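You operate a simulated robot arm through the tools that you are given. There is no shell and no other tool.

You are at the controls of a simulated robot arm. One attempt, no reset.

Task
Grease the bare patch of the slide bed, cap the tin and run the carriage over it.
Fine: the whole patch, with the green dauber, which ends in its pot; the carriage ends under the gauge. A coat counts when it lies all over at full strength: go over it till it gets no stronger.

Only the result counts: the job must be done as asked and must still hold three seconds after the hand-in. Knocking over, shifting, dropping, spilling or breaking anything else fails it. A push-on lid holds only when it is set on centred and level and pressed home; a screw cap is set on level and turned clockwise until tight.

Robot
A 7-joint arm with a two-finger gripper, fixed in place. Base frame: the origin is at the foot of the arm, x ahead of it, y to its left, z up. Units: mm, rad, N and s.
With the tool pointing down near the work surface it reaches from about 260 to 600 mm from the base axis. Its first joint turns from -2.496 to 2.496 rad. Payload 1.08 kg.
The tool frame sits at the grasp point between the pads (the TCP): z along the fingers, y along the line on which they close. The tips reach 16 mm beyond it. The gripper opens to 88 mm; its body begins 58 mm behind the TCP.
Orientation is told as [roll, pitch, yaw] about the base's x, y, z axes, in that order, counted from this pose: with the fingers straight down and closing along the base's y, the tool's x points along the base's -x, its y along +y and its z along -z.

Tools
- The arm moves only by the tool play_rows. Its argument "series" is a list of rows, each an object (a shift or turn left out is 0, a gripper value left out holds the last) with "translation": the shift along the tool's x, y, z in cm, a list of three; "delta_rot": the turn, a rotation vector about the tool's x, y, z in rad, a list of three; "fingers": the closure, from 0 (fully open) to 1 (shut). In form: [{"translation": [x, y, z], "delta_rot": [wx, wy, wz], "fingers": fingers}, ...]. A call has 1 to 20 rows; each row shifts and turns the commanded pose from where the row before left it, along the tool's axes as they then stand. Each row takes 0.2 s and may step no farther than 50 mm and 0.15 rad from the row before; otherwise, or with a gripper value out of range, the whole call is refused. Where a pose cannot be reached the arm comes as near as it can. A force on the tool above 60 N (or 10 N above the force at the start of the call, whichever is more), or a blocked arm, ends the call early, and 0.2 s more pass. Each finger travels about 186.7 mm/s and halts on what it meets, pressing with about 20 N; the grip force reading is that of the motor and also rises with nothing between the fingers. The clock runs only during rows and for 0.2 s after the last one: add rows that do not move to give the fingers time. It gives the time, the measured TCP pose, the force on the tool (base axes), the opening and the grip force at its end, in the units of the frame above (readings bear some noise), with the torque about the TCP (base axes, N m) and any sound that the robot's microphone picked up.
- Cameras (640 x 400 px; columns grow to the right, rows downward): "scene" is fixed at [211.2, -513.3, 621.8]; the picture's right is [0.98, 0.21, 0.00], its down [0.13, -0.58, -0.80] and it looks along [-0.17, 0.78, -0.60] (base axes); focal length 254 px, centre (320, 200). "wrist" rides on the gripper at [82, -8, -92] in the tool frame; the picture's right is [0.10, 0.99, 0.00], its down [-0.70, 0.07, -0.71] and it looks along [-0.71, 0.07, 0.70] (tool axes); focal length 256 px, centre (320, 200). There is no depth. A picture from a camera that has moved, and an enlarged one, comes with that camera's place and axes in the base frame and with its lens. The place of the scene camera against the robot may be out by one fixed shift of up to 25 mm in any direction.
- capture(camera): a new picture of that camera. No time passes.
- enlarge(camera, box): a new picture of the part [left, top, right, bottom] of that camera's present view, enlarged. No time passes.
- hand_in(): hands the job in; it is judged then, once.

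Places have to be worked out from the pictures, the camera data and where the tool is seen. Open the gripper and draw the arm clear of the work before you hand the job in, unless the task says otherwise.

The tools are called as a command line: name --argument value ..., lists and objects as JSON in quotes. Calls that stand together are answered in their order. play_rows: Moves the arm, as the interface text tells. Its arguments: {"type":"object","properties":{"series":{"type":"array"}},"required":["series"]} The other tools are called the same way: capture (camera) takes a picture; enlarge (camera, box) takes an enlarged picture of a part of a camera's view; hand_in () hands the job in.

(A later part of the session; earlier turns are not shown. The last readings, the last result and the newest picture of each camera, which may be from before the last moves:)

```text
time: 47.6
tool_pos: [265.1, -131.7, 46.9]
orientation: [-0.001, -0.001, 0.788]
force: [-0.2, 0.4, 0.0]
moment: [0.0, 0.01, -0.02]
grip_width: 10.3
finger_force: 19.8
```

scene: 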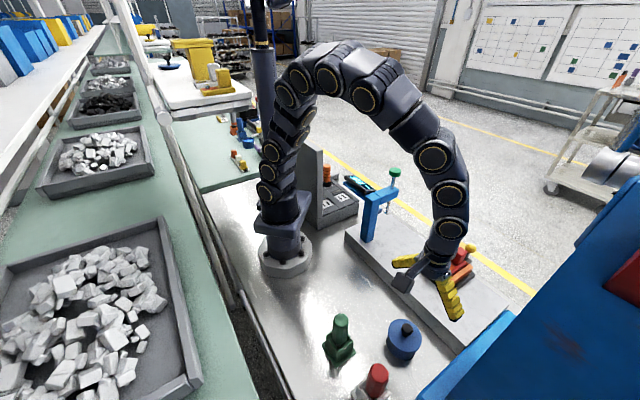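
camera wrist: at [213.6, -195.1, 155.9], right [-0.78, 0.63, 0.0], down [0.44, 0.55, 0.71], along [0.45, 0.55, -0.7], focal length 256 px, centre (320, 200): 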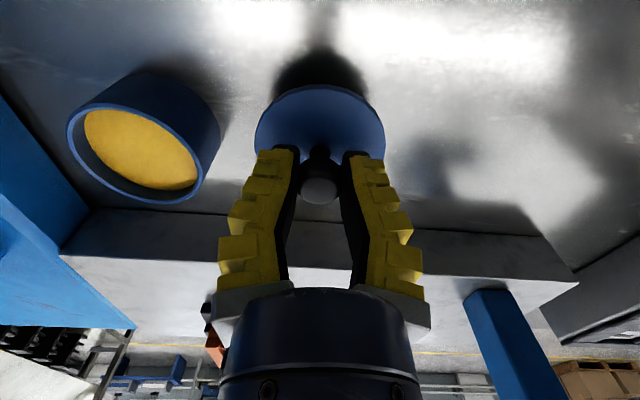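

play_rows --series '[{"translation": [0, 0, 0.2]}, {"translation": [0, 0, 0.2]}, {}]'

enlarge --camera "wrist" --box '[230, 40, 410, 230]'

```text
time: 48.4
tool_pos: [265.1, -130.8, 43.5]
orientation: [0.0, 0.0, 0.786]
force: [-0.3, -0.3, 0.1]
moment: [0.0, 0.03, 0.0]
grip_width: 10.2
finger_force: 20.3
```

```text
2.11 times, centred on (320, 135) of wrist
camera zoom: at [214.3, -194.2, 133.8], right [-0.78, 0.63, 0.0], down [0.44, 0.55, 0.71], along [0.45, 0.55, -0.7], focal length 539 px, centre (320, 337)
```

zoom: 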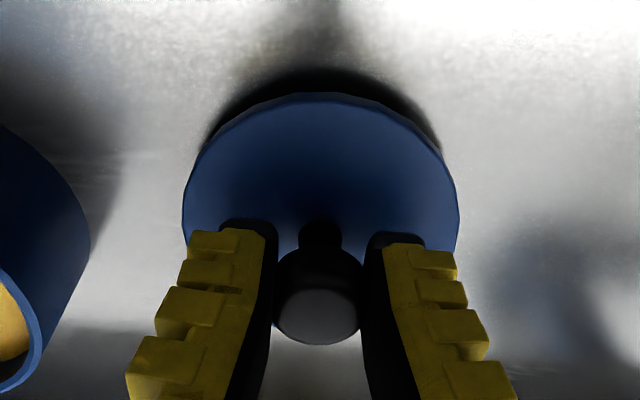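

The shadow gap is shrinking but no contact yet; I continue lowering 2 mm at a time.

play_rows --series '[{"translation": [0, 0, 0.2]}, {"translation": [0, 0, 0.2]}, {}]'

enlarge --camera "wrist" --box '[230, 40, 410, 230]'

```text
time: 49.2
tool_pos: [266.3, -129.6, 37.8]
orientation: [-0.001, 0.001, 0.788]
force: [-3.7, -1.8, 11.6]
moment: [-0.05, 0.12, -0.02]
grip_width: 16.5
finger_force: 19.7
```

```text
2.11 times, centred on (320, 135) of wrist
camera zoom: at [214.0, -194.1, 130.2], right [-0.78, 0.63, 0.0], down [0.44, 0.55, 0.71], along [0.45, 0.55, -0.71], focal length 539 px, centre (320, 337)
```

zoom: 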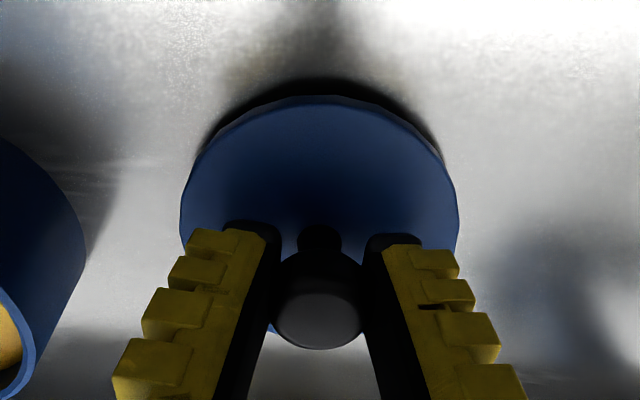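

The lid rests on the table (11.6 N). I ease up 2 mm and open the gripper, then rise.

play_rows --series '[{"translation": [0, 0, -0.2]}, {"fingers": 0.6}, {"fingers": 0.3}, {"fingers": 0}, {"fingers": 0}, {"translation": [0, 0, -2]}, {"translation": [0, 0, -4]}, {"translation": [0, 0, -4]}, {}]'

capture --camera "wrist"

capture --camera "scene"

```text
time: 51.2
tool_pos: [269.3, -128.3, 140.0]
orientation: [-0.001, 0.0, 0.788]
force: [0.0, 0.2, 0.2]
moment: [-0.01, -0.02, 0.01]
grip_width: 87.9
finger_force: 0.1
```

```text
taken
camera wrist: at [216.4, -192.5, 231.0], right [-0.78, 0.63, 0.0], down [0.44, 0.55, 0.71], along [0.45, 0.55, -0.7], focal length 256 px, centre (320, 200)
```

wrist: 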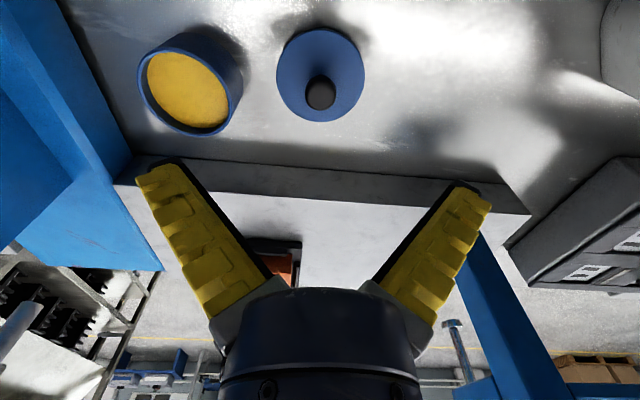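

```text
taken
```

scene: 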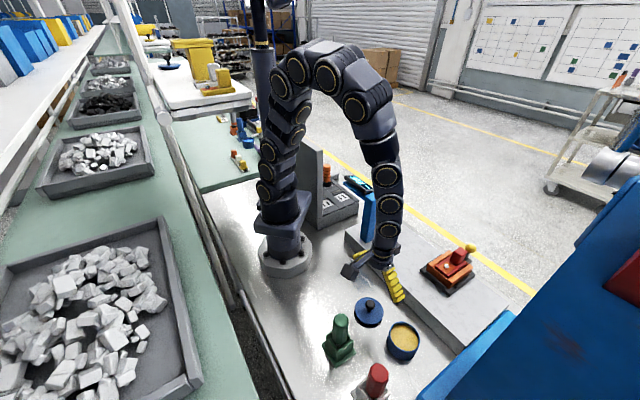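

The lid rests on the table and the tin shows amber grease. Since no bare patch is visible anywhere else on the slab, it may be hidden under the parked carriage. I compute the yellow handle ball at about (521, 51.5, 106) and move above it to be able to shift the carriage away from the gauge and look.

play_rows --series '[{"translation": [0, 0, -4]}, {"translation": [0, 0, -4]}, {"translation": [-3.8, -0.64, 0]}, {"translation": [-3.8, -0.64, 0]}, {"translation": [-3.8, -0.64, 0]}, {"translation": [-3.8, -0.64, 0]}, {"translation": [-3.8, -0.64, 0]}, {"translation": [-3.8, -0.64, 0]}, {"translation": [-3.8, -0.64, 0]}, {"translation": [-3.8, -0.64, 0]}, {}]'

capture --camera "wrist"

enlarge --camera "wrist" --box '[200, 0, 440, 150]'

```text
time: 53.6
tool_pos: [516.7, 50.3, 223.6]
orientation: [0.0, 0.0, 0.788]
force: [-0.1, 0.6, -0.2]
moment: [0.0, -0.02, 0.0]
grip_width: 88.0
finger_force: 0.0
```

```text
taken
camera wrist: at [464.9, -13.4, 313.8], right [-0.78, 0.63, 0.0], down [0.44, 0.55, 0.71], along [0.45, 0.55, -0.71], focal length 256 px, centre (320, 200)
```

wrist: 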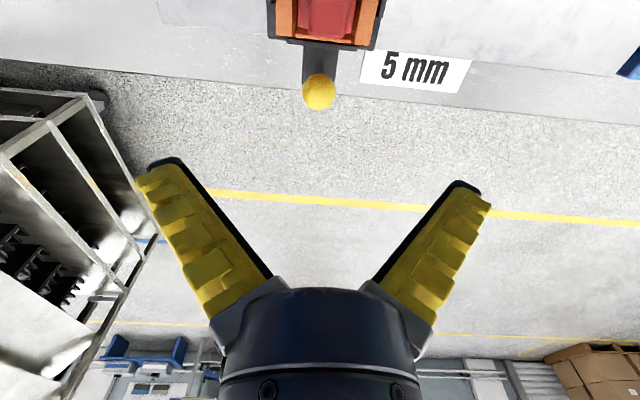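

```text
2.67 times, centred on (320, 75) of wrist
camera zoom: at [464.9, -13.4, 313.8], right [-0.78, 0.63, 0.0], down [0.44, 0.55, 0.71], along [0.45, 0.55, -0.71], focal length 683 px, centre (320, 533)
```

zoom: 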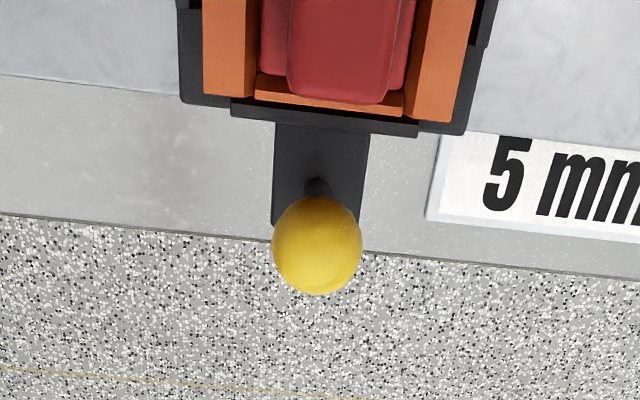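

The ball is confirmed at about (520, 51.7, z≈106), 27 mm across. I centre on it, descend with open fingers and close on the ball.

play_rows --series '[{"translation": [-0.33, -0.14, 2]}, {"translation": [0, 0, 3]}, {"translation": [0, 0, 3]}, {"translation": [0, 0, 2]}, {"translation": [0, 0, 1.7]}, {}, {"fingers": 0.5}, {"fingers": 1}, {"fingers": 1}, {"fingers": 1}]'

capture --camera "wrist"

```text
time: 55.8
tool_pos: [519.2, 52.2, 102.6]
orientation: [0.0, 0.0, 0.788]
force: [3.4, 1.3, -4.8]
moment: [-0.01, 0.05, 0.01]
grip_width: 21.0
finger_force: 22.1
```

```text
taken
camera wrist: at [467.5, -12.4, 195.0], right [-0.78, 0.63, 0.0], down [0.44, 0.55, 0.71], along [0.45, 0.55, -0.7], focal length 256 px, centre (320, 200)
```

wrist: 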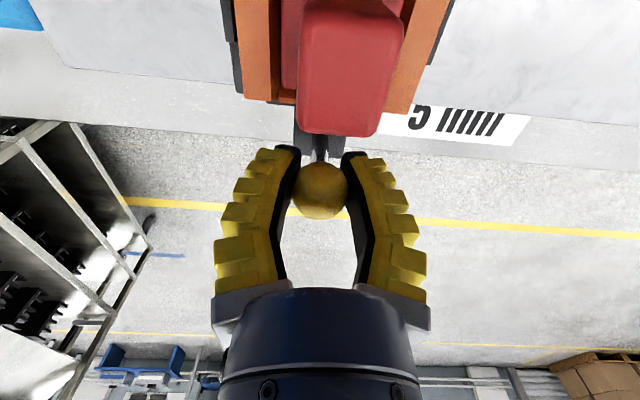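

The ball is gripped. I try sliding the carriage gently 2 cm away from the gauge (+a direction, tool -y) and read the forces.

play_rows --series '[{"translation": [0, -0.5, 0]}, {"translation": [0, -0.5, 0]}, {"translation": [0, -1, 0]}, {}]'

capture --camera "wrist"

enlarge --camera "scene" --box '[360, 200, 500, 320]'

```text
time: 56.8
tool_pos: [534.1, 36.9, 103.5]
orientation: [-0.001, 0.0, 0.788]
force: [3.7, 4.0, -10.1]
moment: [-0.1, 0.07, -0.04]
grip_width: 21.2
finger_force: 21.7
```

```text
taken
camera wrist: at [482.3, -27.2, 194.9], right [-0.78, 0.63, 0.0], down [0.44, 0.55, 0.71], along [0.45, 0.55, -0.7], focal length 256 px, centre (320, 200)
```

wrist: 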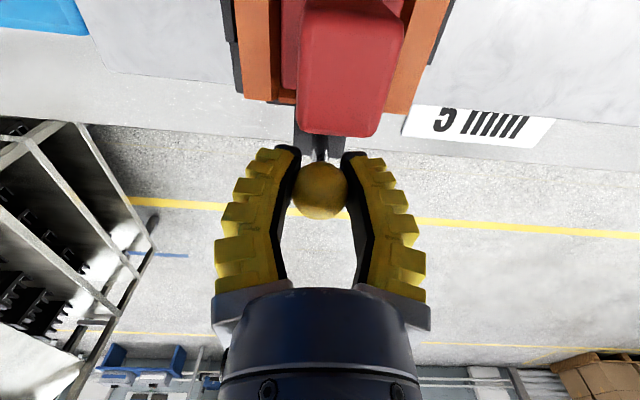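

```text
3.33 times, centred on (430, 260) of scene
camera zoom: at [211.2, -513.3, 621.8], right [0.98, 0.21, 0.0], down [0.13, -0.58, -0.8], along [-0.17, 0.78, -0.6], focal length 847 px, centre (-47, 0)
```

zoom: 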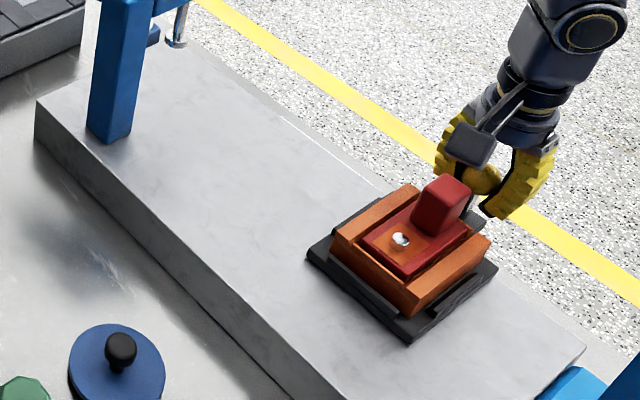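

The carriage slides freely and straight. I move it another 5 cm to uncover where it stood, lowering a hair to relieve the upward pull.

play_rows --series '[{"translation": [0, -1, 0.15]}, {"translation": [0, -1, 0]}, {"translation": [0, -1, 0]}, {"translation": [0, -1, 0]}, {"translation": [0, -1, 0]}, {}]'

capture --camera "wrist"

enlarge --camera "scene" --box '[370, 210, 530, 350]'

```text
time: 58.2
tool_pos: [569.0, 2.0, 102.6]
orientation: [0.0, 0.0, 0.787]
force: [6.9, 6.9, -16.0]
moment: [-0.01, 0.03, 0.0]
grip_width: 21.7
finger_force: 22.0
```

```text
taken
camera wrist: at [517.7, -62.6, 194.1], right [-0.78, 0.63, 0.0], down [0.44, 0.55, 0.71], along [0.45, 0.55, -0.7], focal length 256 px, centre (320, 200)
```

wrist: 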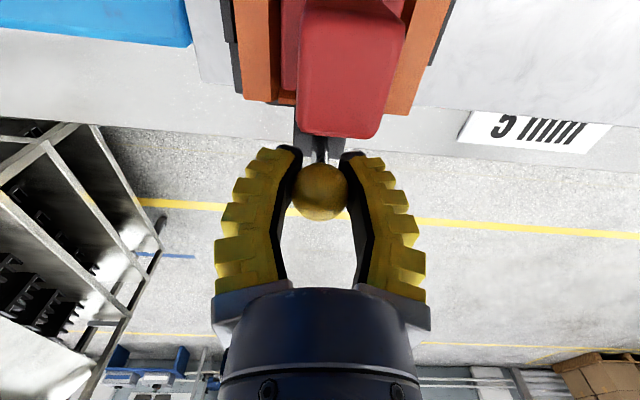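

```text
2.86 times, centred on (450, 280) of scene
camera zoom: at [211.2, -513.3, 621.8], right [0.98, 0.21, 0.0], down [0.13, -0.58, -0.8], along [-0.17, 0.78, -0.6], focal length 726 px, centre (-51, -29)
```

zoom: 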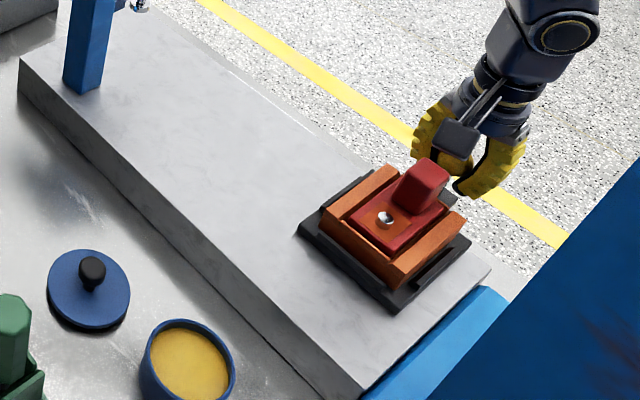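

The uncovered strip looks plain too. I relieve the pull, release the ball, rise and take a fresh look at the whole slab.

play_rows --series '[{"translation": [0, 0, 0.2]}, {"fingers": 0.6}, {"fingers": 0.3}, {"fingers": 0}, {"fingers": 0}, {"translation": [0, 0, -2]}, {"translation": [0, 0, -4]}, {"translation": [0, 0, -4]}, {"translation": [4, 1, -2]}, {"translation": [4, 1, 0]}, {"translation": [4, 1, 0]}, {"translation": [4, 2, 0]}, {"translation": [4, 2, 0]}, {"translation": [2, 2, 0]}, {}]'

capture --camera "wrist"

enlarge --camera "wrist" --box '[200, 0, 440, 150]'

capture --camera "scene"

```text
time: 61.4
tool_pos: [349.5, -93.4, 219.8]
orientation: [0.002, -0.002, 0.786]
force: [0.8, 0.3, 0.0]
moment: [-0.02, 0.01, 0.0]
grip_width: 88.2
finger_force: 0.1
```

```text
taken
camera wrist: at [298.4, -156.7, 311.5], right [-0.78, 0.63, 0.0], down [0.44, 0.55, 0.71], along [0.45, 0.55, -0.7], focal length 256 px, centre (320, 200)
```

wrist: 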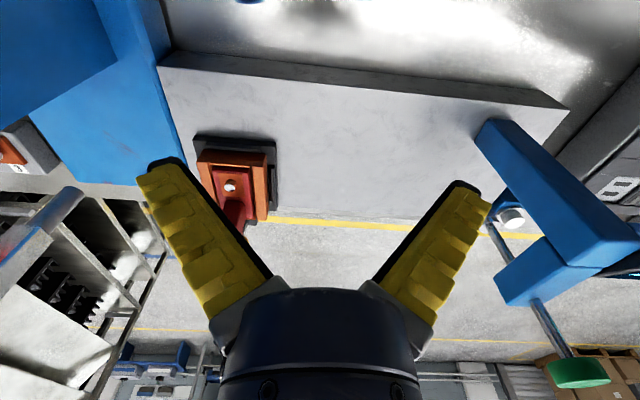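

```text
2.67 times, centred on (320, 75) of wrist
camera zoom: at [298.4, -156.7, 311.5], right [-0.78, 0.63, 0.0], down [0.44, 0.55, 0.71], along [0.45, 0.55, -0.7], focal length 683 px, centre (320, 533)
```

zoom: 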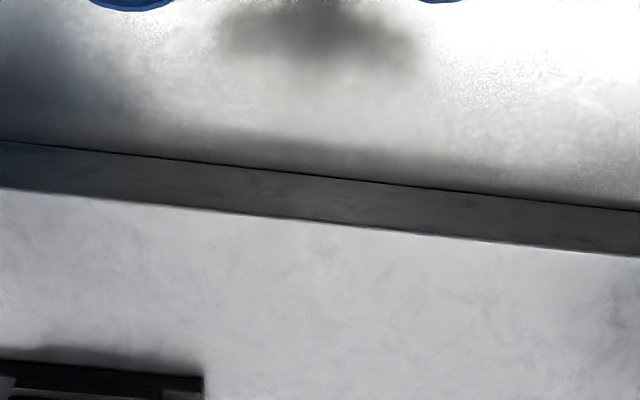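

```text
taken
```

scene: 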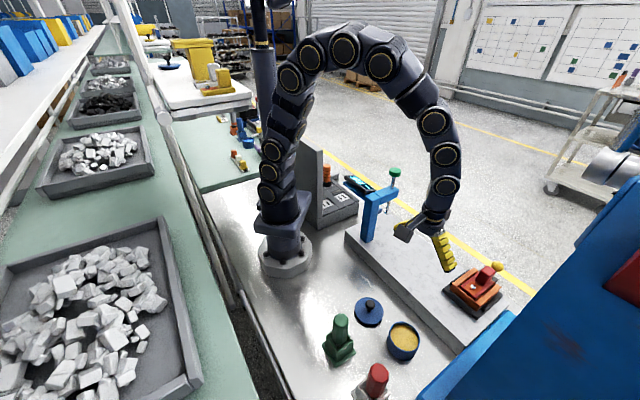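

The slab still shows no boundary. I try a grazing view across it, where a gloss difference stands out most: move beside the bed near the base, and tilt the camera toward the horizontal.

play_rows --series '[{"translation": [0, 4, 0]}, {"translation": [0, 4, 0]}, {"translation": [0, 3, 0]}, {"translation": [0, 0, 3]}, {"delta_rot": [0, -0.15, 0]}, {"delta_rot": [0, -0.15, 0]}, {"delta_rot": [0, -0.12, 0]}, {}]'

capture --camera "wrist"

capture --camera "scene"

```text
time: 63.2
tool_pos: [274.6, -14.8, 192.5]
orientation: [0.06, -0.266, 0.781]
force: [0.7, 0.4, -0.4]
moment: [0.0, 0.01, 0.0]
grip_width: 88.1
finger_force: 0.1
out of reach, approached as far as the arm can: row 6, 7
```

```text
taken
camera wrist: at [211.5, -96.6, 258.4], right [-0.78, 0.63, 0.03], down [0.33, 0.37, 0.87], along [0.53, 0.69, -0.49], focal length 256 px, centre (320, 200)
```

wrist: 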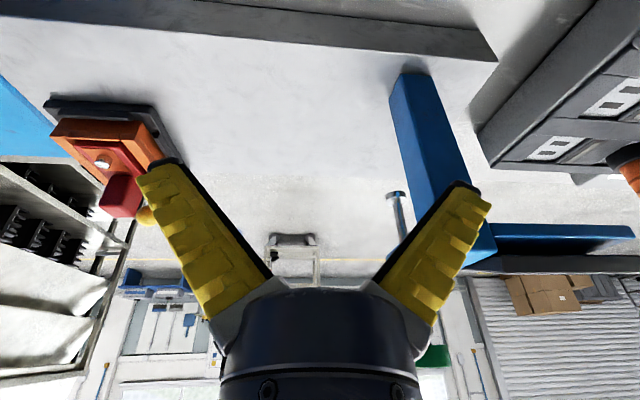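

```text
taken
```

scene: 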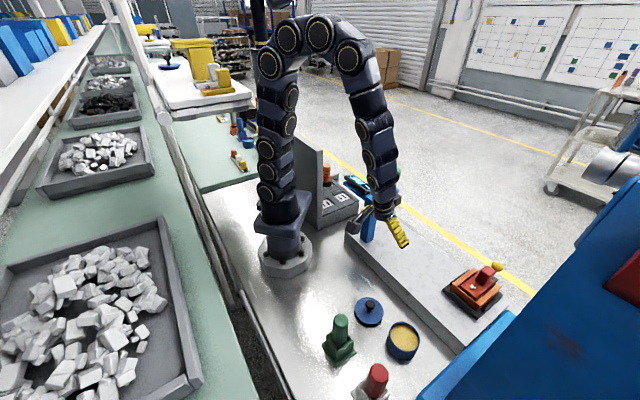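

I zoom into this grazing view of the slab.

enlarge --camera "wrist" --box '[130, 20, 430, 220]'

enlarge --camera "wrist" --box '[180, 60, 380, 190]'

```text
2.00 times, centred on (280, 120) of wrist
camera zoom: at [211.5, -96.6, 258.4], right [-0.78, 0.63, 0.03], down [0.33, 0.37, 0.87], along [0.53, 0.69, -0.49], focal length 512 px, centre (400, 360)
```

zoom: 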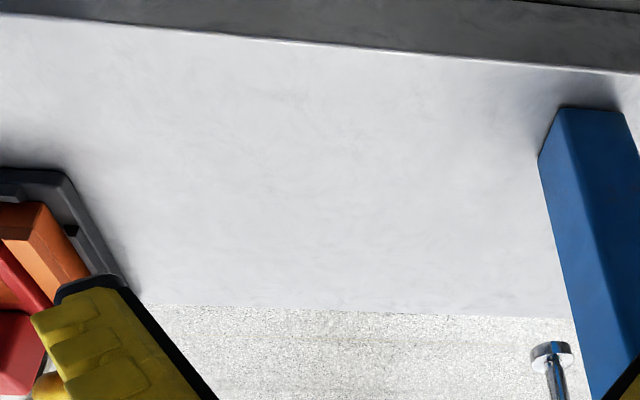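

```text
3.08 times, centred on (280, 125) of wrist
camera zoom: at [211.5, -96.6, 258.4], right [-0.78, 0.63, 0.03], down [0.33, 0.37, 0.87], along [0.53, 0.69, -0.49], focal length 788 px, centre (443, 431)
```

zoom: 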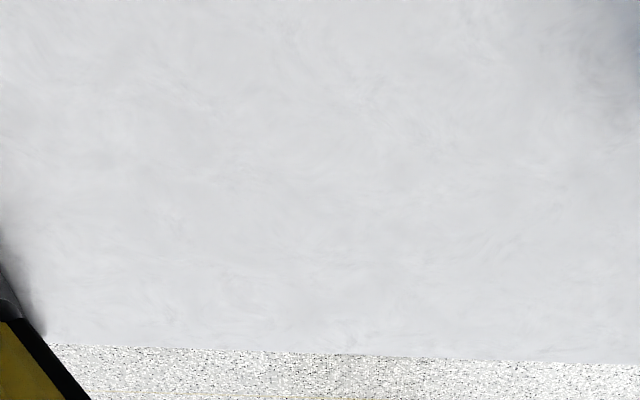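

The slab is uniform even at grazing incidence, so I will find the patch by what takes grease. Next I fetch the green dauber: level the tool, move away from the gauge, and turn to yaw -45° (radial toward the dauber).

play_rows --series '[{"delta_rot": [0, 0.15, 0]}, {"delta_rot": [0, 0.15, 0]}, {"delta_rot": [0, 0.12, 0]}, {"translation": [0, 0, -4]}, {"translation": [2.65, -2.1, 0]}, {"translation": [2.65, -2.1, 0]}, {"translation": [2.65, -2.1, 0]}, {"translation": [2.65, -2.1, 0]}, {}]'

play_rows --series '[{"delta_rot": [0, 0, 0.15]}, {"delta_rot": [0, 0, 0.15]}, {"delta_rot": [0, 0, 0.15]}, {"delta_rot": [0, 0, 0.15]}, {"delta_rot": [0, 0, 0.15]}, {"delta_rot": [0, 0, 0.15]}, {"delta_rot": [0, 0, 0.15]}, {"delta_rot": [0, 0, 0.15]}, {"delta_rot": [0, 0, 0.15]}, {"delta_rot": [0, 0, 0.15]}, {"delta_rot": [0, 0, 0.07]}, {}]'

capture --camera "wrist"

```text
time: 65.2
tool_pos: [268.1, -145.2, 243.6]
orientation: [0.057, 0.153, 0.806]
force: [0.7, -0.3, 0.1]
moment: [-0.03, 0.01, 0.0]
grip_width: 87.9
finger_force: 0.1
```

```text
time: 67.8
tool_pos: [268.1, -145.7, 243.9]
orientation: [-0.154, 0.055, -0.778]
force: [-0.7, 0.0, 0.1]
moment: [0.0, -0.01, -0.02]
grip_width: 88.0
finger_force: 0.0
```

```text
taken
camera wrist: at [217.9, -88.2, 339.4], right [0.61, 0.78, -0.15], down [0.65, -0.39, 0.65], along [0.45, -0.49, -0.75], focal length 256 px, centre (320, 200)
```

wrist: 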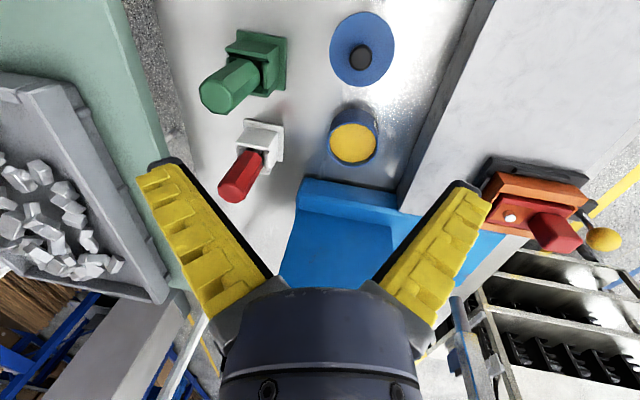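

The earlier out-of-reach rows left a 0.16 rad tilt. I level the tool with a computed correction and check the reading.

play_rows --series '[{"delta_rot": [-0.0767, -0.0271, 0]}, {"delta_rot": [-0.0767, -0.0271, 0]}, {}]'

```text
time: 68.6
tool_pos: [269.2, -145.4, 242.8]
orientation: [-0.001, 0.004, -0.769]
force: [0.9, -0.1, -0.5]
moment: [-0.01, 0.02, 0.01]
grip_width: 88.1
finger_force: 0.1
```

Level again. I nudge the yaw to -0.785 and capture the daubers.

play_rows --series '[{"delta_rot": [0, -0.003, 0.016]}, {}]'

capture --camera "wrist"

enlarge --camera "wrist" --box '[160, 0, 400, 150]'

```text
time: 69.2
tool_pos: [268.7, -145.8, 242.9]
orientation: [-0.001, -0.001, -0.787]
force: [-0.4, -0.1, -0.1]
moment: [-0.02, -0.01, 0.02]
grip_width: 88.2
finger_force: 0.1
```

```text
taken
camera wrist: at [204.6, -94.1, 334.5], right [0.63, 0.78, 0.0], down [0.55, -0.44, 0.71], along [0.55, -0.45, -0.7], focal length 256 px, centre (320, 200)
```

wrist: 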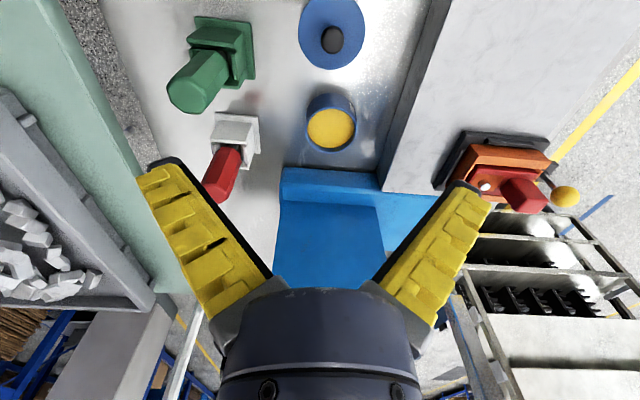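

```text
2.67 times, centred on (280, 75) of wrist
camera zoom: at [204.6, -94.1, 334.5], right [0.63, 0.78, 0.0], down [0.55, -0.44, 0.71], along [0.55, -0.45, -0.7], focal length 683 px, centre (427, 533)
```

zoom: 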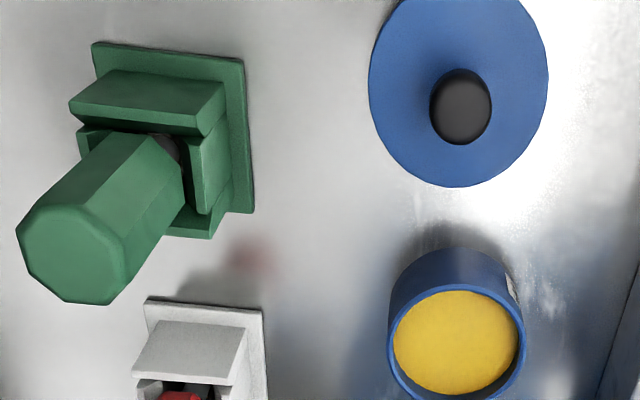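

The dauber axis is near (202, -230) with its handle top about z=130. I move above it at z≈190 and look again.

play_rows --series '[{"translation": [-0.3, -2.7, 0]}, {"translation": [-0.3, -2.7, 0]}, {"translation": [-0.3, -2.7, 0]}, {"translation": [-0.35, -2.57, 1]}, {"translation": [0, 0, 2]}, {"translation": [0, 0, 2]}, {}]'

capture --camera "wrist"

enlarge --camera "wrist" --box '[240, 40, 400, 200]'

```text
time: 70.8
tool_pos: [200.7, -230.9, 193.8]
orientation: [0.001, -0.002, -0.784]
force: [0.4, 0.6, 0.0]
moment: [0.01, 0.0, -0.03]
grip_width: 88.2
finger_force: 0.1
```

```text
taken
camera wrist: at [137.0, -179.8, 283.5], right [0.63, 0.78, 0.0], down [0.55, -0.44, 0.71], along [0.55, -0.45, -0.7], focal length 256 px, centre (320, 200)
```

wrist: 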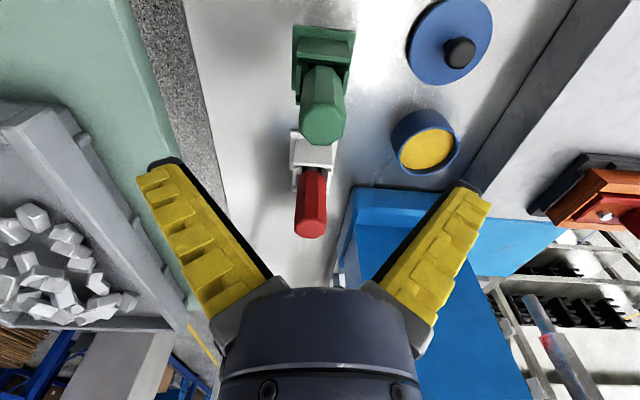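

```text
2.50 times, centred on (320, 120) of wrist
camera zoom: at [137.0, -179.8, 283.5], right [0.63, 0.78, 0.0], down [0.55, -0.44, 0.71], along [0.55, -0.45, -0.7], focal length 640 px, centre (320, 400)
```

zoom: 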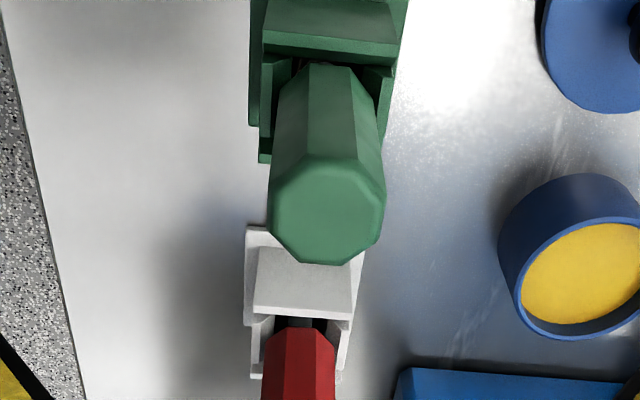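

Handle top centre is at (202.6, -231), z≈130, about 30 mm across. I centre and descend to TCP z≈97, then close on the handle.

play_rows --series '[{"translation": [-0.14, 0.07, 3]}, {"translation": [0, 0, 3]}, {"translation": [0, 0, 2]}, {"translation": [0, 0, 1.7]}, {}, {"fingers": 0.4}, {"fingers": 0.6}, {"fingers": 0.8}, {"fingers": 1}, {"fingers": 1}]'

capture --camera "wrist"

```text
time: 73.0
tool_pos: [203.2, -230.8, 95.2]
orientation: [0.001, 0.001, -0.785]
force: [-1.1, 1.0, 11.5]
moment: [0.16, 0.17, -0.01]
grip_width: 27.7
finger_force: 19.9
```

```text
taken
camera wrist: at [139.5, -179.2, 186.8], right [0.63, 0.78, 0.0], down [0.55, -0.44, 0.71], along [0.55, -0.45, -0.7], focal length 256 px, centre (320, 200)
```

wrist: 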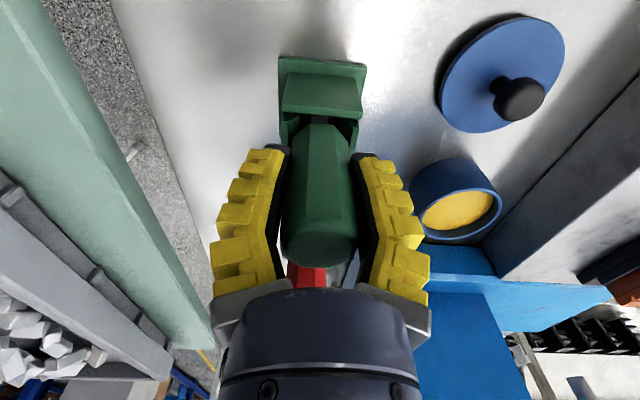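

The dauber handle is gripped (27.7 mm). I lift it slowly straight up and check.

play_rows --series '[{"translation": [0, 0, -0.3]}, {"translation": [0, 0, -0.5]}, {"translation": [0, 0, -1]}, {"translation": [0, 0, -1]}, {}]'

capture --camera "wrist"

enlarge --camera "scene" --box '[280, 250, 440, 390]'

```text
time: 74.2
tool_pos: [202.0, -230.5, 124.1]
orientation: [-0.001, 0.0, -0.786]
force: [0.4, -0.8, -0.8]
moment: [0.0, 0.0, -0.01]
grip_width: 23.8
finger_force: 20.1
```

```text
taken
camera wrist: at [139.3, -179.4, 215.6], right [0.63, 0.78, 0.0], down [0.55, -0.44, 0.71], along [0.55, -0.45, -0.7], focal length 256 px, centre (320, 200)
```

wrist: 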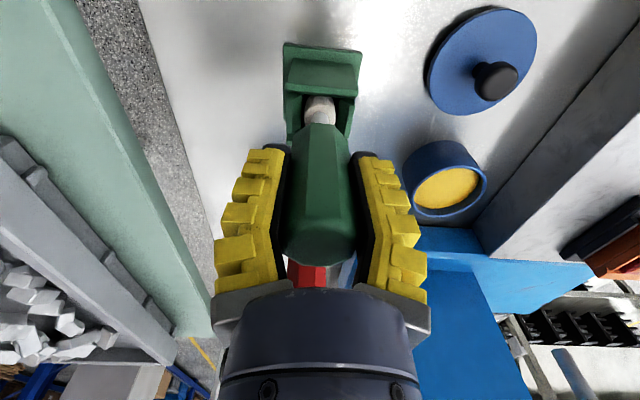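

```text
2.86 times, centred on (360, 320) of scene
camera zoom: at [211.2, -513.3, 621.8], right [0.98, 0.21, 0.0], down [0.13, -0.58, -0.8], along [-0.17, 0.78, -0.6], focal length 726 px, centre (206, -143)
```

zoom: 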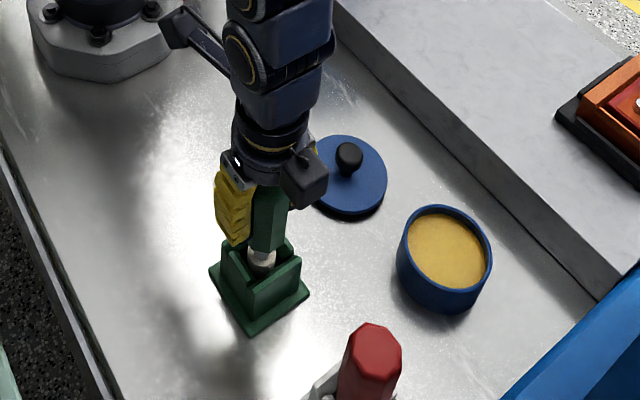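

The dauber comes free of the pot. I raise it further to see the head and its length.

play_rows --series '[{"translation": [0, 0, -2]}, {"translation": [0, 0, -2.5]}, {"translation": [0, 0, -2.5]}, {}]'

capture --camera "wrist"

enlarge --camera "scene" --box '[290, 230, 420, 370]'

```text
time: 75.2
tool_pos: [200.8, -231.7, 194.5]
orientation: [0.002, 0.001, -0.785]
force: [-0.4, 0.2, -0.9]
moment: [0.01, 0.01, 0.02]
grip_width: 23.5
finger_force: 19.9
```

```text
taken
camera wrist: at [138.1, -179.5, 286.1], right [0.63, 0.78, 0.0], down [0.55, -0.45, 0.71], along [0.55, -0.45, -0.71], focal length 256 px, centre (320, 200)
```

wrist: 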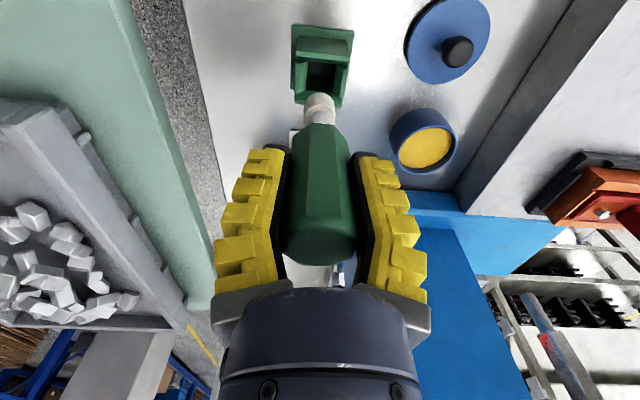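

```text
2.86 times, centred on (355, 300) of scene
camera zoom: at [211.2, -513.3, 621.8], right [0.98, 0.21, 0.0], down [0.13, -0.58, -0.8], along [-0.17, 0.78, -0.6], focal length 726 px, centre (220, -86)
```

zoom: 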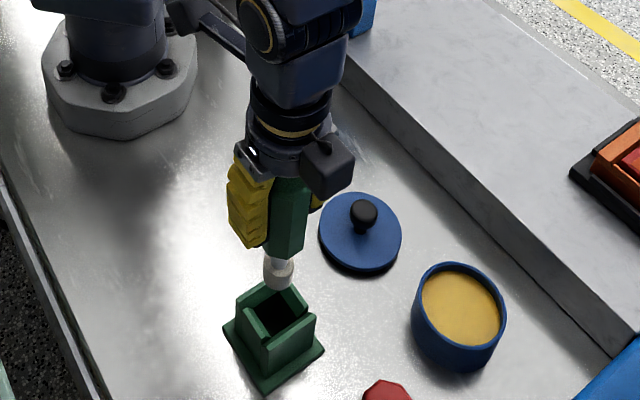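

The dauber head (pale) ends about 80 mm below the TCP. I carry it over the grease tin at about (345, -192.5).

play_rows --series '[{"translation": [-1.86, 3.22, 0]}, {"translation": [-1.86, 3.22, 0]}, {"translation": [-1.86, 3.22, 0]}, {"translation": [-1.86, 3.22, 0]}, {"translation": [0, 0, 2.5]}, {"translation": [0, 0, 2]}, {}]'

capture --camera "wrist"

enlarge --camera "wrist" --box '[220, 0, 420, 160]'

enlarge --camera "scene" --box '[340, 260, 470, 380]'

```text
time: 76.8
tool_pos: [345.4, -192.2, 150.5]
orientation: [0.0, 0.0, -0.785]
force: [-0.8, -0.1, 0.2]
moment: [0.03, 0.01, -0.02]
grip_width: 23.5
finger_force: 19.8
```

```text
taken
camera wrist: at [282.5, -140.6, 241.3], right [0.63, 0.78, 0.0], down [0.55, -0.44, 0.71], along [0.55, -0.45, -0.7], focal length 256 px, centre (320, 200)
```

wrist: 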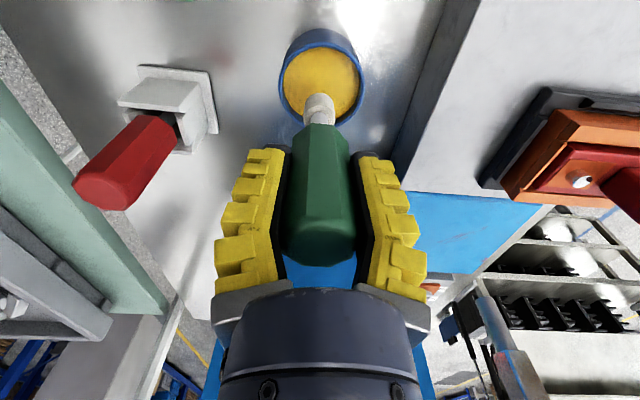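

```text
2.50 times, centred on (320, 80) of wrist
camera zoom: at [282.5, -140.6, 241.3], right [0.63, 0.78, 0.0], down [0.55, -0.44, 0.71], along [0.55, -0.45, -0.7], focal length 640 px, centre (320, 500)
```

zoom: 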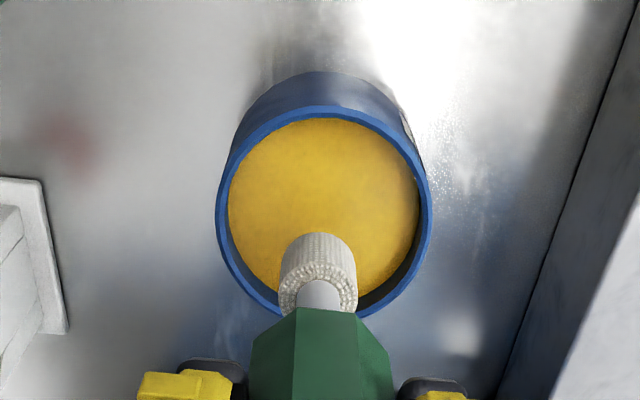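

```text
3.33 times, centred on (405, 320) of scene
camera zoom: at [211.2, -513.3, 621.8], right [0.98, 0.21, 0.0], down [0.13, -0.58, -0.8], along [-0.17, 0.78, -0.6], focal length 847 px, centre (37, -200)
```

zoom: 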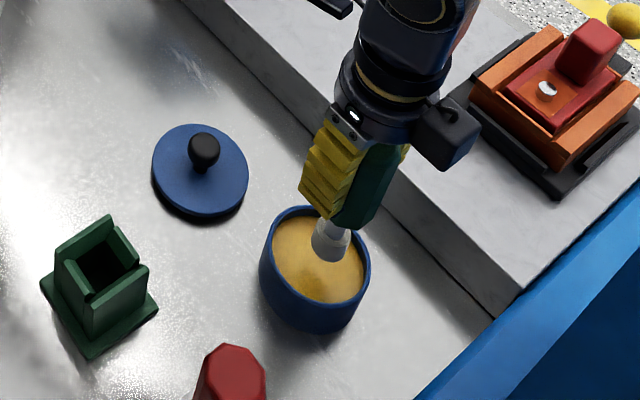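

The head hangs over the grease centre. I lower it into the grease in steps, watching the force.

play_rows --series '[{"translation": [0, 0, 1.5]}, {"translation": [0, 0, 1.5]}, {"translation": [0, 0, 1]}, {"translation": [0, 0, 0.5]}, {}]'

enlarge --camera "wrist" --box '[220, 0, 420, 160]'

```text
time: 78.0
tool_pos: [349.2, -193.5, 104.6]
orientation: [0.001, -0.008, -0.787]
force: [2.2, 0.5, 43.5]
moment: [-0.23, -0.31, 0.0]
grip_width: 31.0
finger_force: 19.5
```

```text
2.50 times, centred on (320, 80) of wrist
camera zoom: at [283.5, -140.7, 197.4], right [0.63, 0.78, 0.0], down [0.54, -0.44, 0.71], along [0.56, -0.45, -0.7], focal length 640 px, centre (320, 500)
```

zoom: 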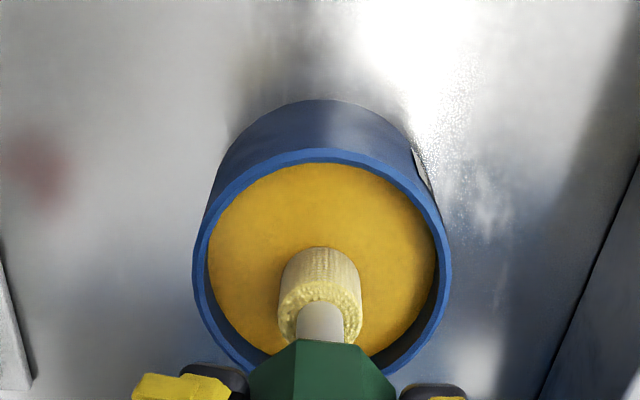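

The grease gives a firm bottom (43 N) and the head is now coated yellow. I back off right away and look at how the dauber sits in the grip.

play_rows --series '[{"translation": [0, 0, -1]}, {"translation": [0, 0, -2]}, {"translation": [0, 0, -2]}, {}]'

capture --camera "wrist"

enlarge --camera "wrist" --box '[220, 20, 420, 180]'

enlarge --camera "scene" --box '[340, 260, 470, 380]'

```text
time: 79.0
tool_pos: [345.5, -193.2, 154.3]
orientation: [-0.001, 0.002, -0.786]
force: [-0.2, 0.6, -0.5]
moment: [-0.02, -0.01, -0.02]
grip_width: 27.8
finger_force: 20.2
```

```text
taken
camera wrist: at [282.5, -140.9, 245.5], right [0.63, 0.78, 0.0], down [0.55, -0.44, 0.71], along [0.55, -0.45, -0.71], focal length 256 px, centre (320, 200)
```

wrist: 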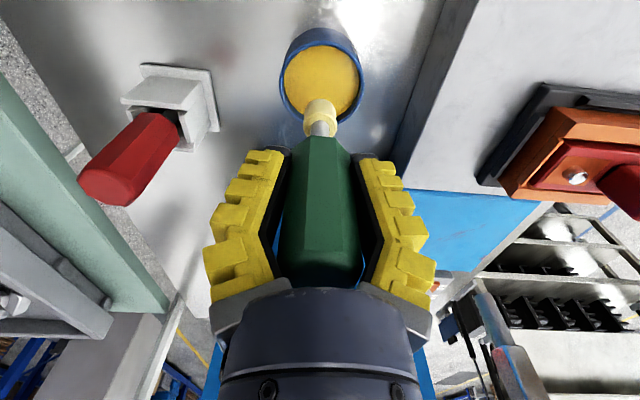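

```text
2.50 times, centred on (320, 100) of wrist
camera zoom: at [282.5, -140.9, 245.5], right [0.63, 0.78, 0.0], down [0.55, -0.44, 0.71], along [0.55, -0.45, -0.71], focal length 640 px, centre (320, 450)
```

zoom: 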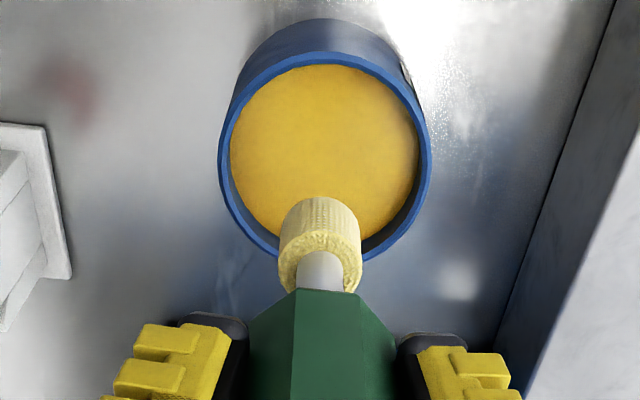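

```text
3.33 times, centred on (405, 320) of scene
camera zoom: at [211.2, -513.3, 621.8], right [0.98, 0.21, 0.0], down [0.13, -0.58, -0.8], along [-0.17, 0.78, -0.6], focal length 847 px, centre (37, -200)
```

zoom: 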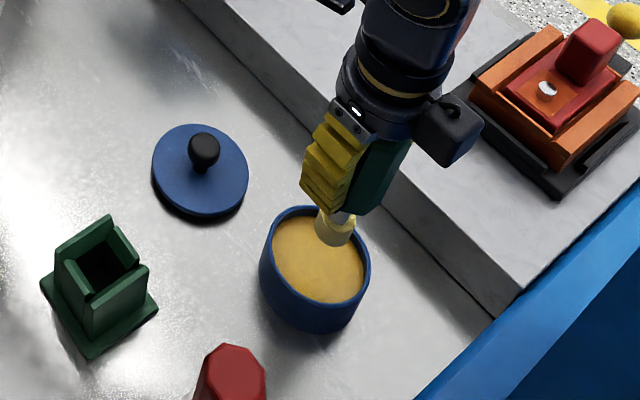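

The head is loaded with grease. I raise, turn the tool to yaw +45° (camera clear of gauge and carriage) and carry the dauber above the bed middle near (378, 60).

play_rows --series '[{"translation": [0, 0, -3.8]}, {"translation": [0, 0, -3.8]}, {"delta_rot": [0, 0, -0.1428]}, {"delta_rot": [0, 0, -0.1428]}, {"delta_rot": [0, 0, -0.1428]}, {"delta_rot": [0, 0, -0.1428]}, {"delta_rot": [0, 0, -0.1428]}, {"delta_rot": [0, 0, -0.1428]}, {"delta_rot": [0, 0, -0.1428]}, {"delta_rot": [0, 0, -0.1428]}, {"delta_rot": [0, 0, -0.1428]}, {"delta_rot": [0, 0, -0.1428]}, {"delta_rot": [0, 0, -0.1428]}, {"translation": [-3.37, 2.6, 0]}, {"translation": [-3.37, 2.6, 0]}, {"translation": [-3.37, 2.6, 0]}, {"translation": [-3.37, 2.6, 0]}, {"translation": [-3.37, 2.6, 0]}, {"translation": [-3.37, 2.6, 0]}, {}]'

capture --camera "wrist"

capture --camera "scene"

```text
time: 83.2
tool_pos: [379.1, 62.6, 230.8]
orientation: [0.002, -0.002, 0.784]
force: [-1.0, -0.2, -0.5]
moment: [-0.01, 0.04, -0.01]
grip_width: 26.7
finger_force: 19.8
```

```text
taken
camera wrist: at [327.2, -2.0, 322.5], right [-0.78, 0.63, 0.0], down [0.44, 0.55, 0.71], along [0.45, 0.55, -0.7], focal length 256 px, centre (320, 200)
```

wrist: 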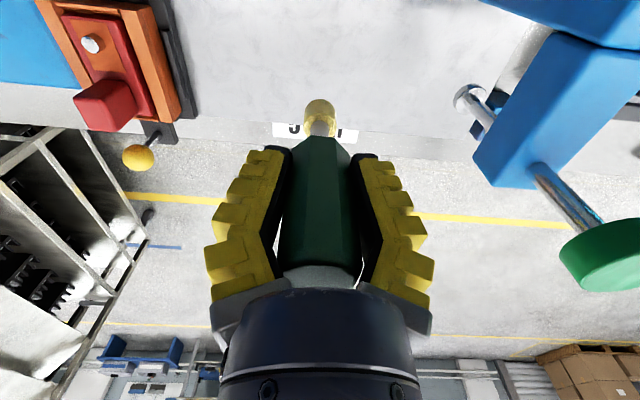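

```text
taken
```

scene: 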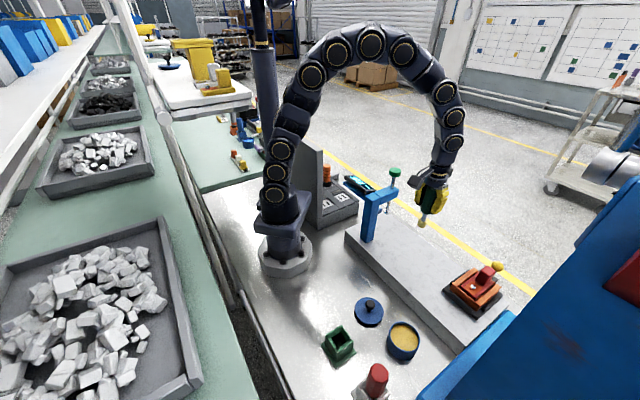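

I lower the dauber toward the slab, stopping well above contact, then in small steps.

play_rows --series '[{"translation": [0, 0, 3]}, {"translation": [0, 0, 3]}, {"translation": [0, 0, 2]}, {"translation": [0, 0, 1]}, {}]'

capture --camera "wrist"

enlarge --camera "scene" --box '[370, 180, 470, 270]'

```text
time: 84.4
tool_pos: [379.9, 60.1, 141.0]
orientation: [0.0, 0.0, 0.786]
force: [0.6, 0.6, -1.4]
moment: [0.01, -0.02, -0.03]
grip_width: 26.2
finger_force: 19.8
```

```text
taken
camera wrist: at [327.3, -2.6, 232.3], right [-0.78, 0.63, 0.0], down [0.45, 0.55, 0.71], along [0.45, 0.55, -0.71], focal length 256 px, centre (320, 200)
```

wrist: 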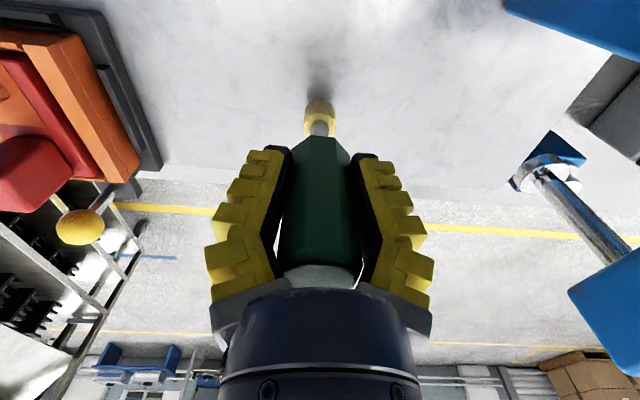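

```text
4.44 times, centred on (420, 225) of scene
camera zoom: at [211.2, -513.3, 621.8], right [0.98, 0.21, 0.0], down [0.13, -0.58, -0.8], along [-0.17, 0.78, -0.6], focal length 1129 px, centre (-124, 89)
```

zoom: 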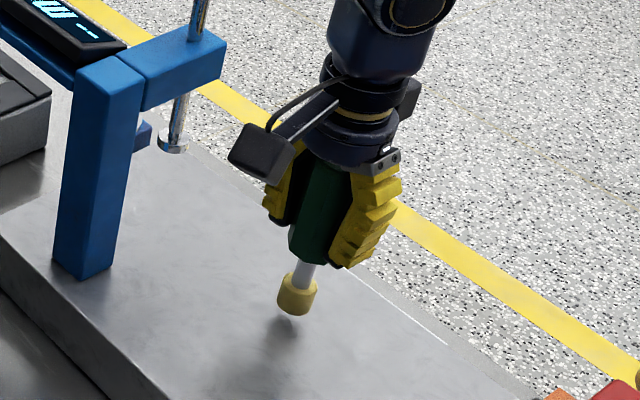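

The head floats somewhat above the slab. I lower by 3 mm steps.

play_rows --series '[{"translation": [0, 0, 0.4]}, {"translation": [0, 0, 0.3]}, {"translation": [0, 0, 0.3]}, {}]'

enlarge --camera "scene" --box '[380, 200, 460, 270]'

```text
time: 85.4
tool_pos: [379.6, 60.7, 130.0]
orientation: [0.0, 0.0, 0.786]
force: [-0.7, 0.0, 0.7]
moment: [-0.01, -0.02, 0.0]
grip_width: 26.1
finger_force: 20.2
```

```text
5.71 times, centred on (420, 235) of scene
camera zoom: at [211.2, -513.3, 621.8], right [0.98, 0.21, 0.0], down [0.13, -0.58, -0.8], along [-0.17, 0.78, -0.6], focal length 1452 px, centre (-251, 0)
```

zoom: 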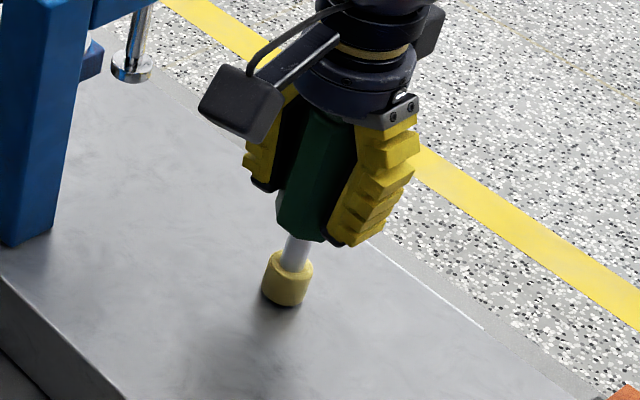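

Close now; I continue in 1.5 mm steps until there is light contact.

play_rows --series '[{"translation": [0, 0, 0.15]}, {"translation": [0, 0, 0.15]}, {}]'

enlarge --camera "scene" --box '[380, 200, 460, 270]'

```text
time: 86.2
tool_pos: [379.6, 61.0, 127.9]
orientation: [-0.003, -0.001, 0.784]
force: [-6.9, 0.2, 23.2]
moment: [0.18, 0.38, 0.06]
grip_width: 26.6
finger_force: 19.7
```

```text
5.71 times, centred on (420, 235) of scene
camera zoom: at [211.2, -513.3, 621.8], right [0.98, 0.21, 0.0], down [0.13, -0.58, -0.8], along [-0.17, 0.78, -0.6], focal length 1452 px, centre (-251, 0)
```

zoom: 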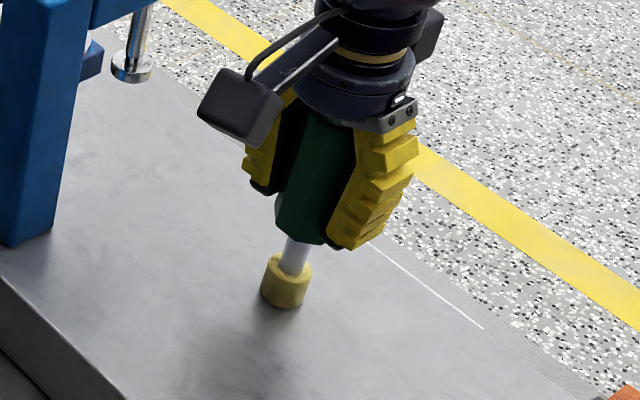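

Contact at TCP z≈129 (23 N now). I ease up 1 mm for lighter pressure, stroke 3 cm each way along the bed, then lift to see what was left.

play_rows --series '[{"translation": [0, 0, -0.1]}, {"translation": [0, -0.5, 0]}, {"translation": [0, -0.5, 0]}, {"translation": [0, -0.5, 0]}, {"translation": [0, -0.5, 0]}, {"translation": [0, 0.5, 0]}, {"translation": [0, 0.5, 0]}, {"translation": [0, 0.5, 0]}, {"translation": [0, 0.5, 0]}, {}]'

capture --camera "wrist"

enlarge --camera "scene" --box '[380, 200, 460, 270]'

```text
time: 88.4
tool_pos: [380.0, 61.2, 129.0]
orientation: [-0.001, -0.003, 0.783]
force: [2.1, -0.9, 5.9]
moment: [0.0, -0.25, 0.0]
grip_width: 26.0
finger_force: 19.9
```

```text
taken
camera wrist: at [327.9, -2.2, 219.8], right [-0.78, 0.63, 0.0], down [0.44, 0.55, 0.71], along [0.45, 0.55, -0.7], focal length 256 px, centre (320, 200)
```

wrist: 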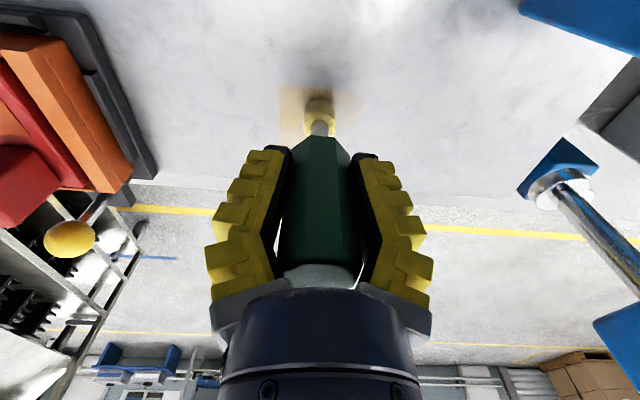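

```text
5.71 times, centred on (420, 235) of scene
camera zoom: at [211.2, -513.3, 621.8], right [0.98, 0.21, 0.0], down [0.13, -0.58, -0.8], along [-0.17, 0.78, -0.6], focal length 1452 px, centre (-251, 0)
```

zoom: 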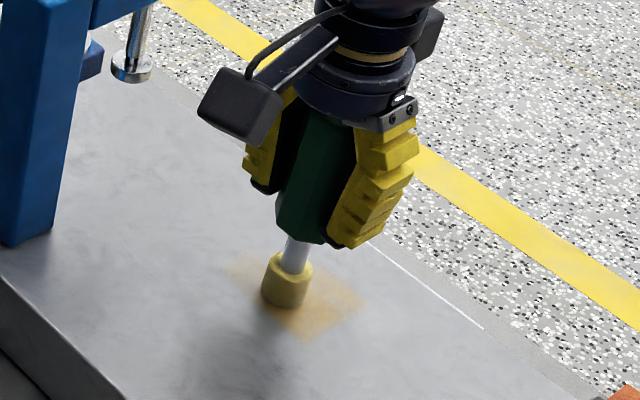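

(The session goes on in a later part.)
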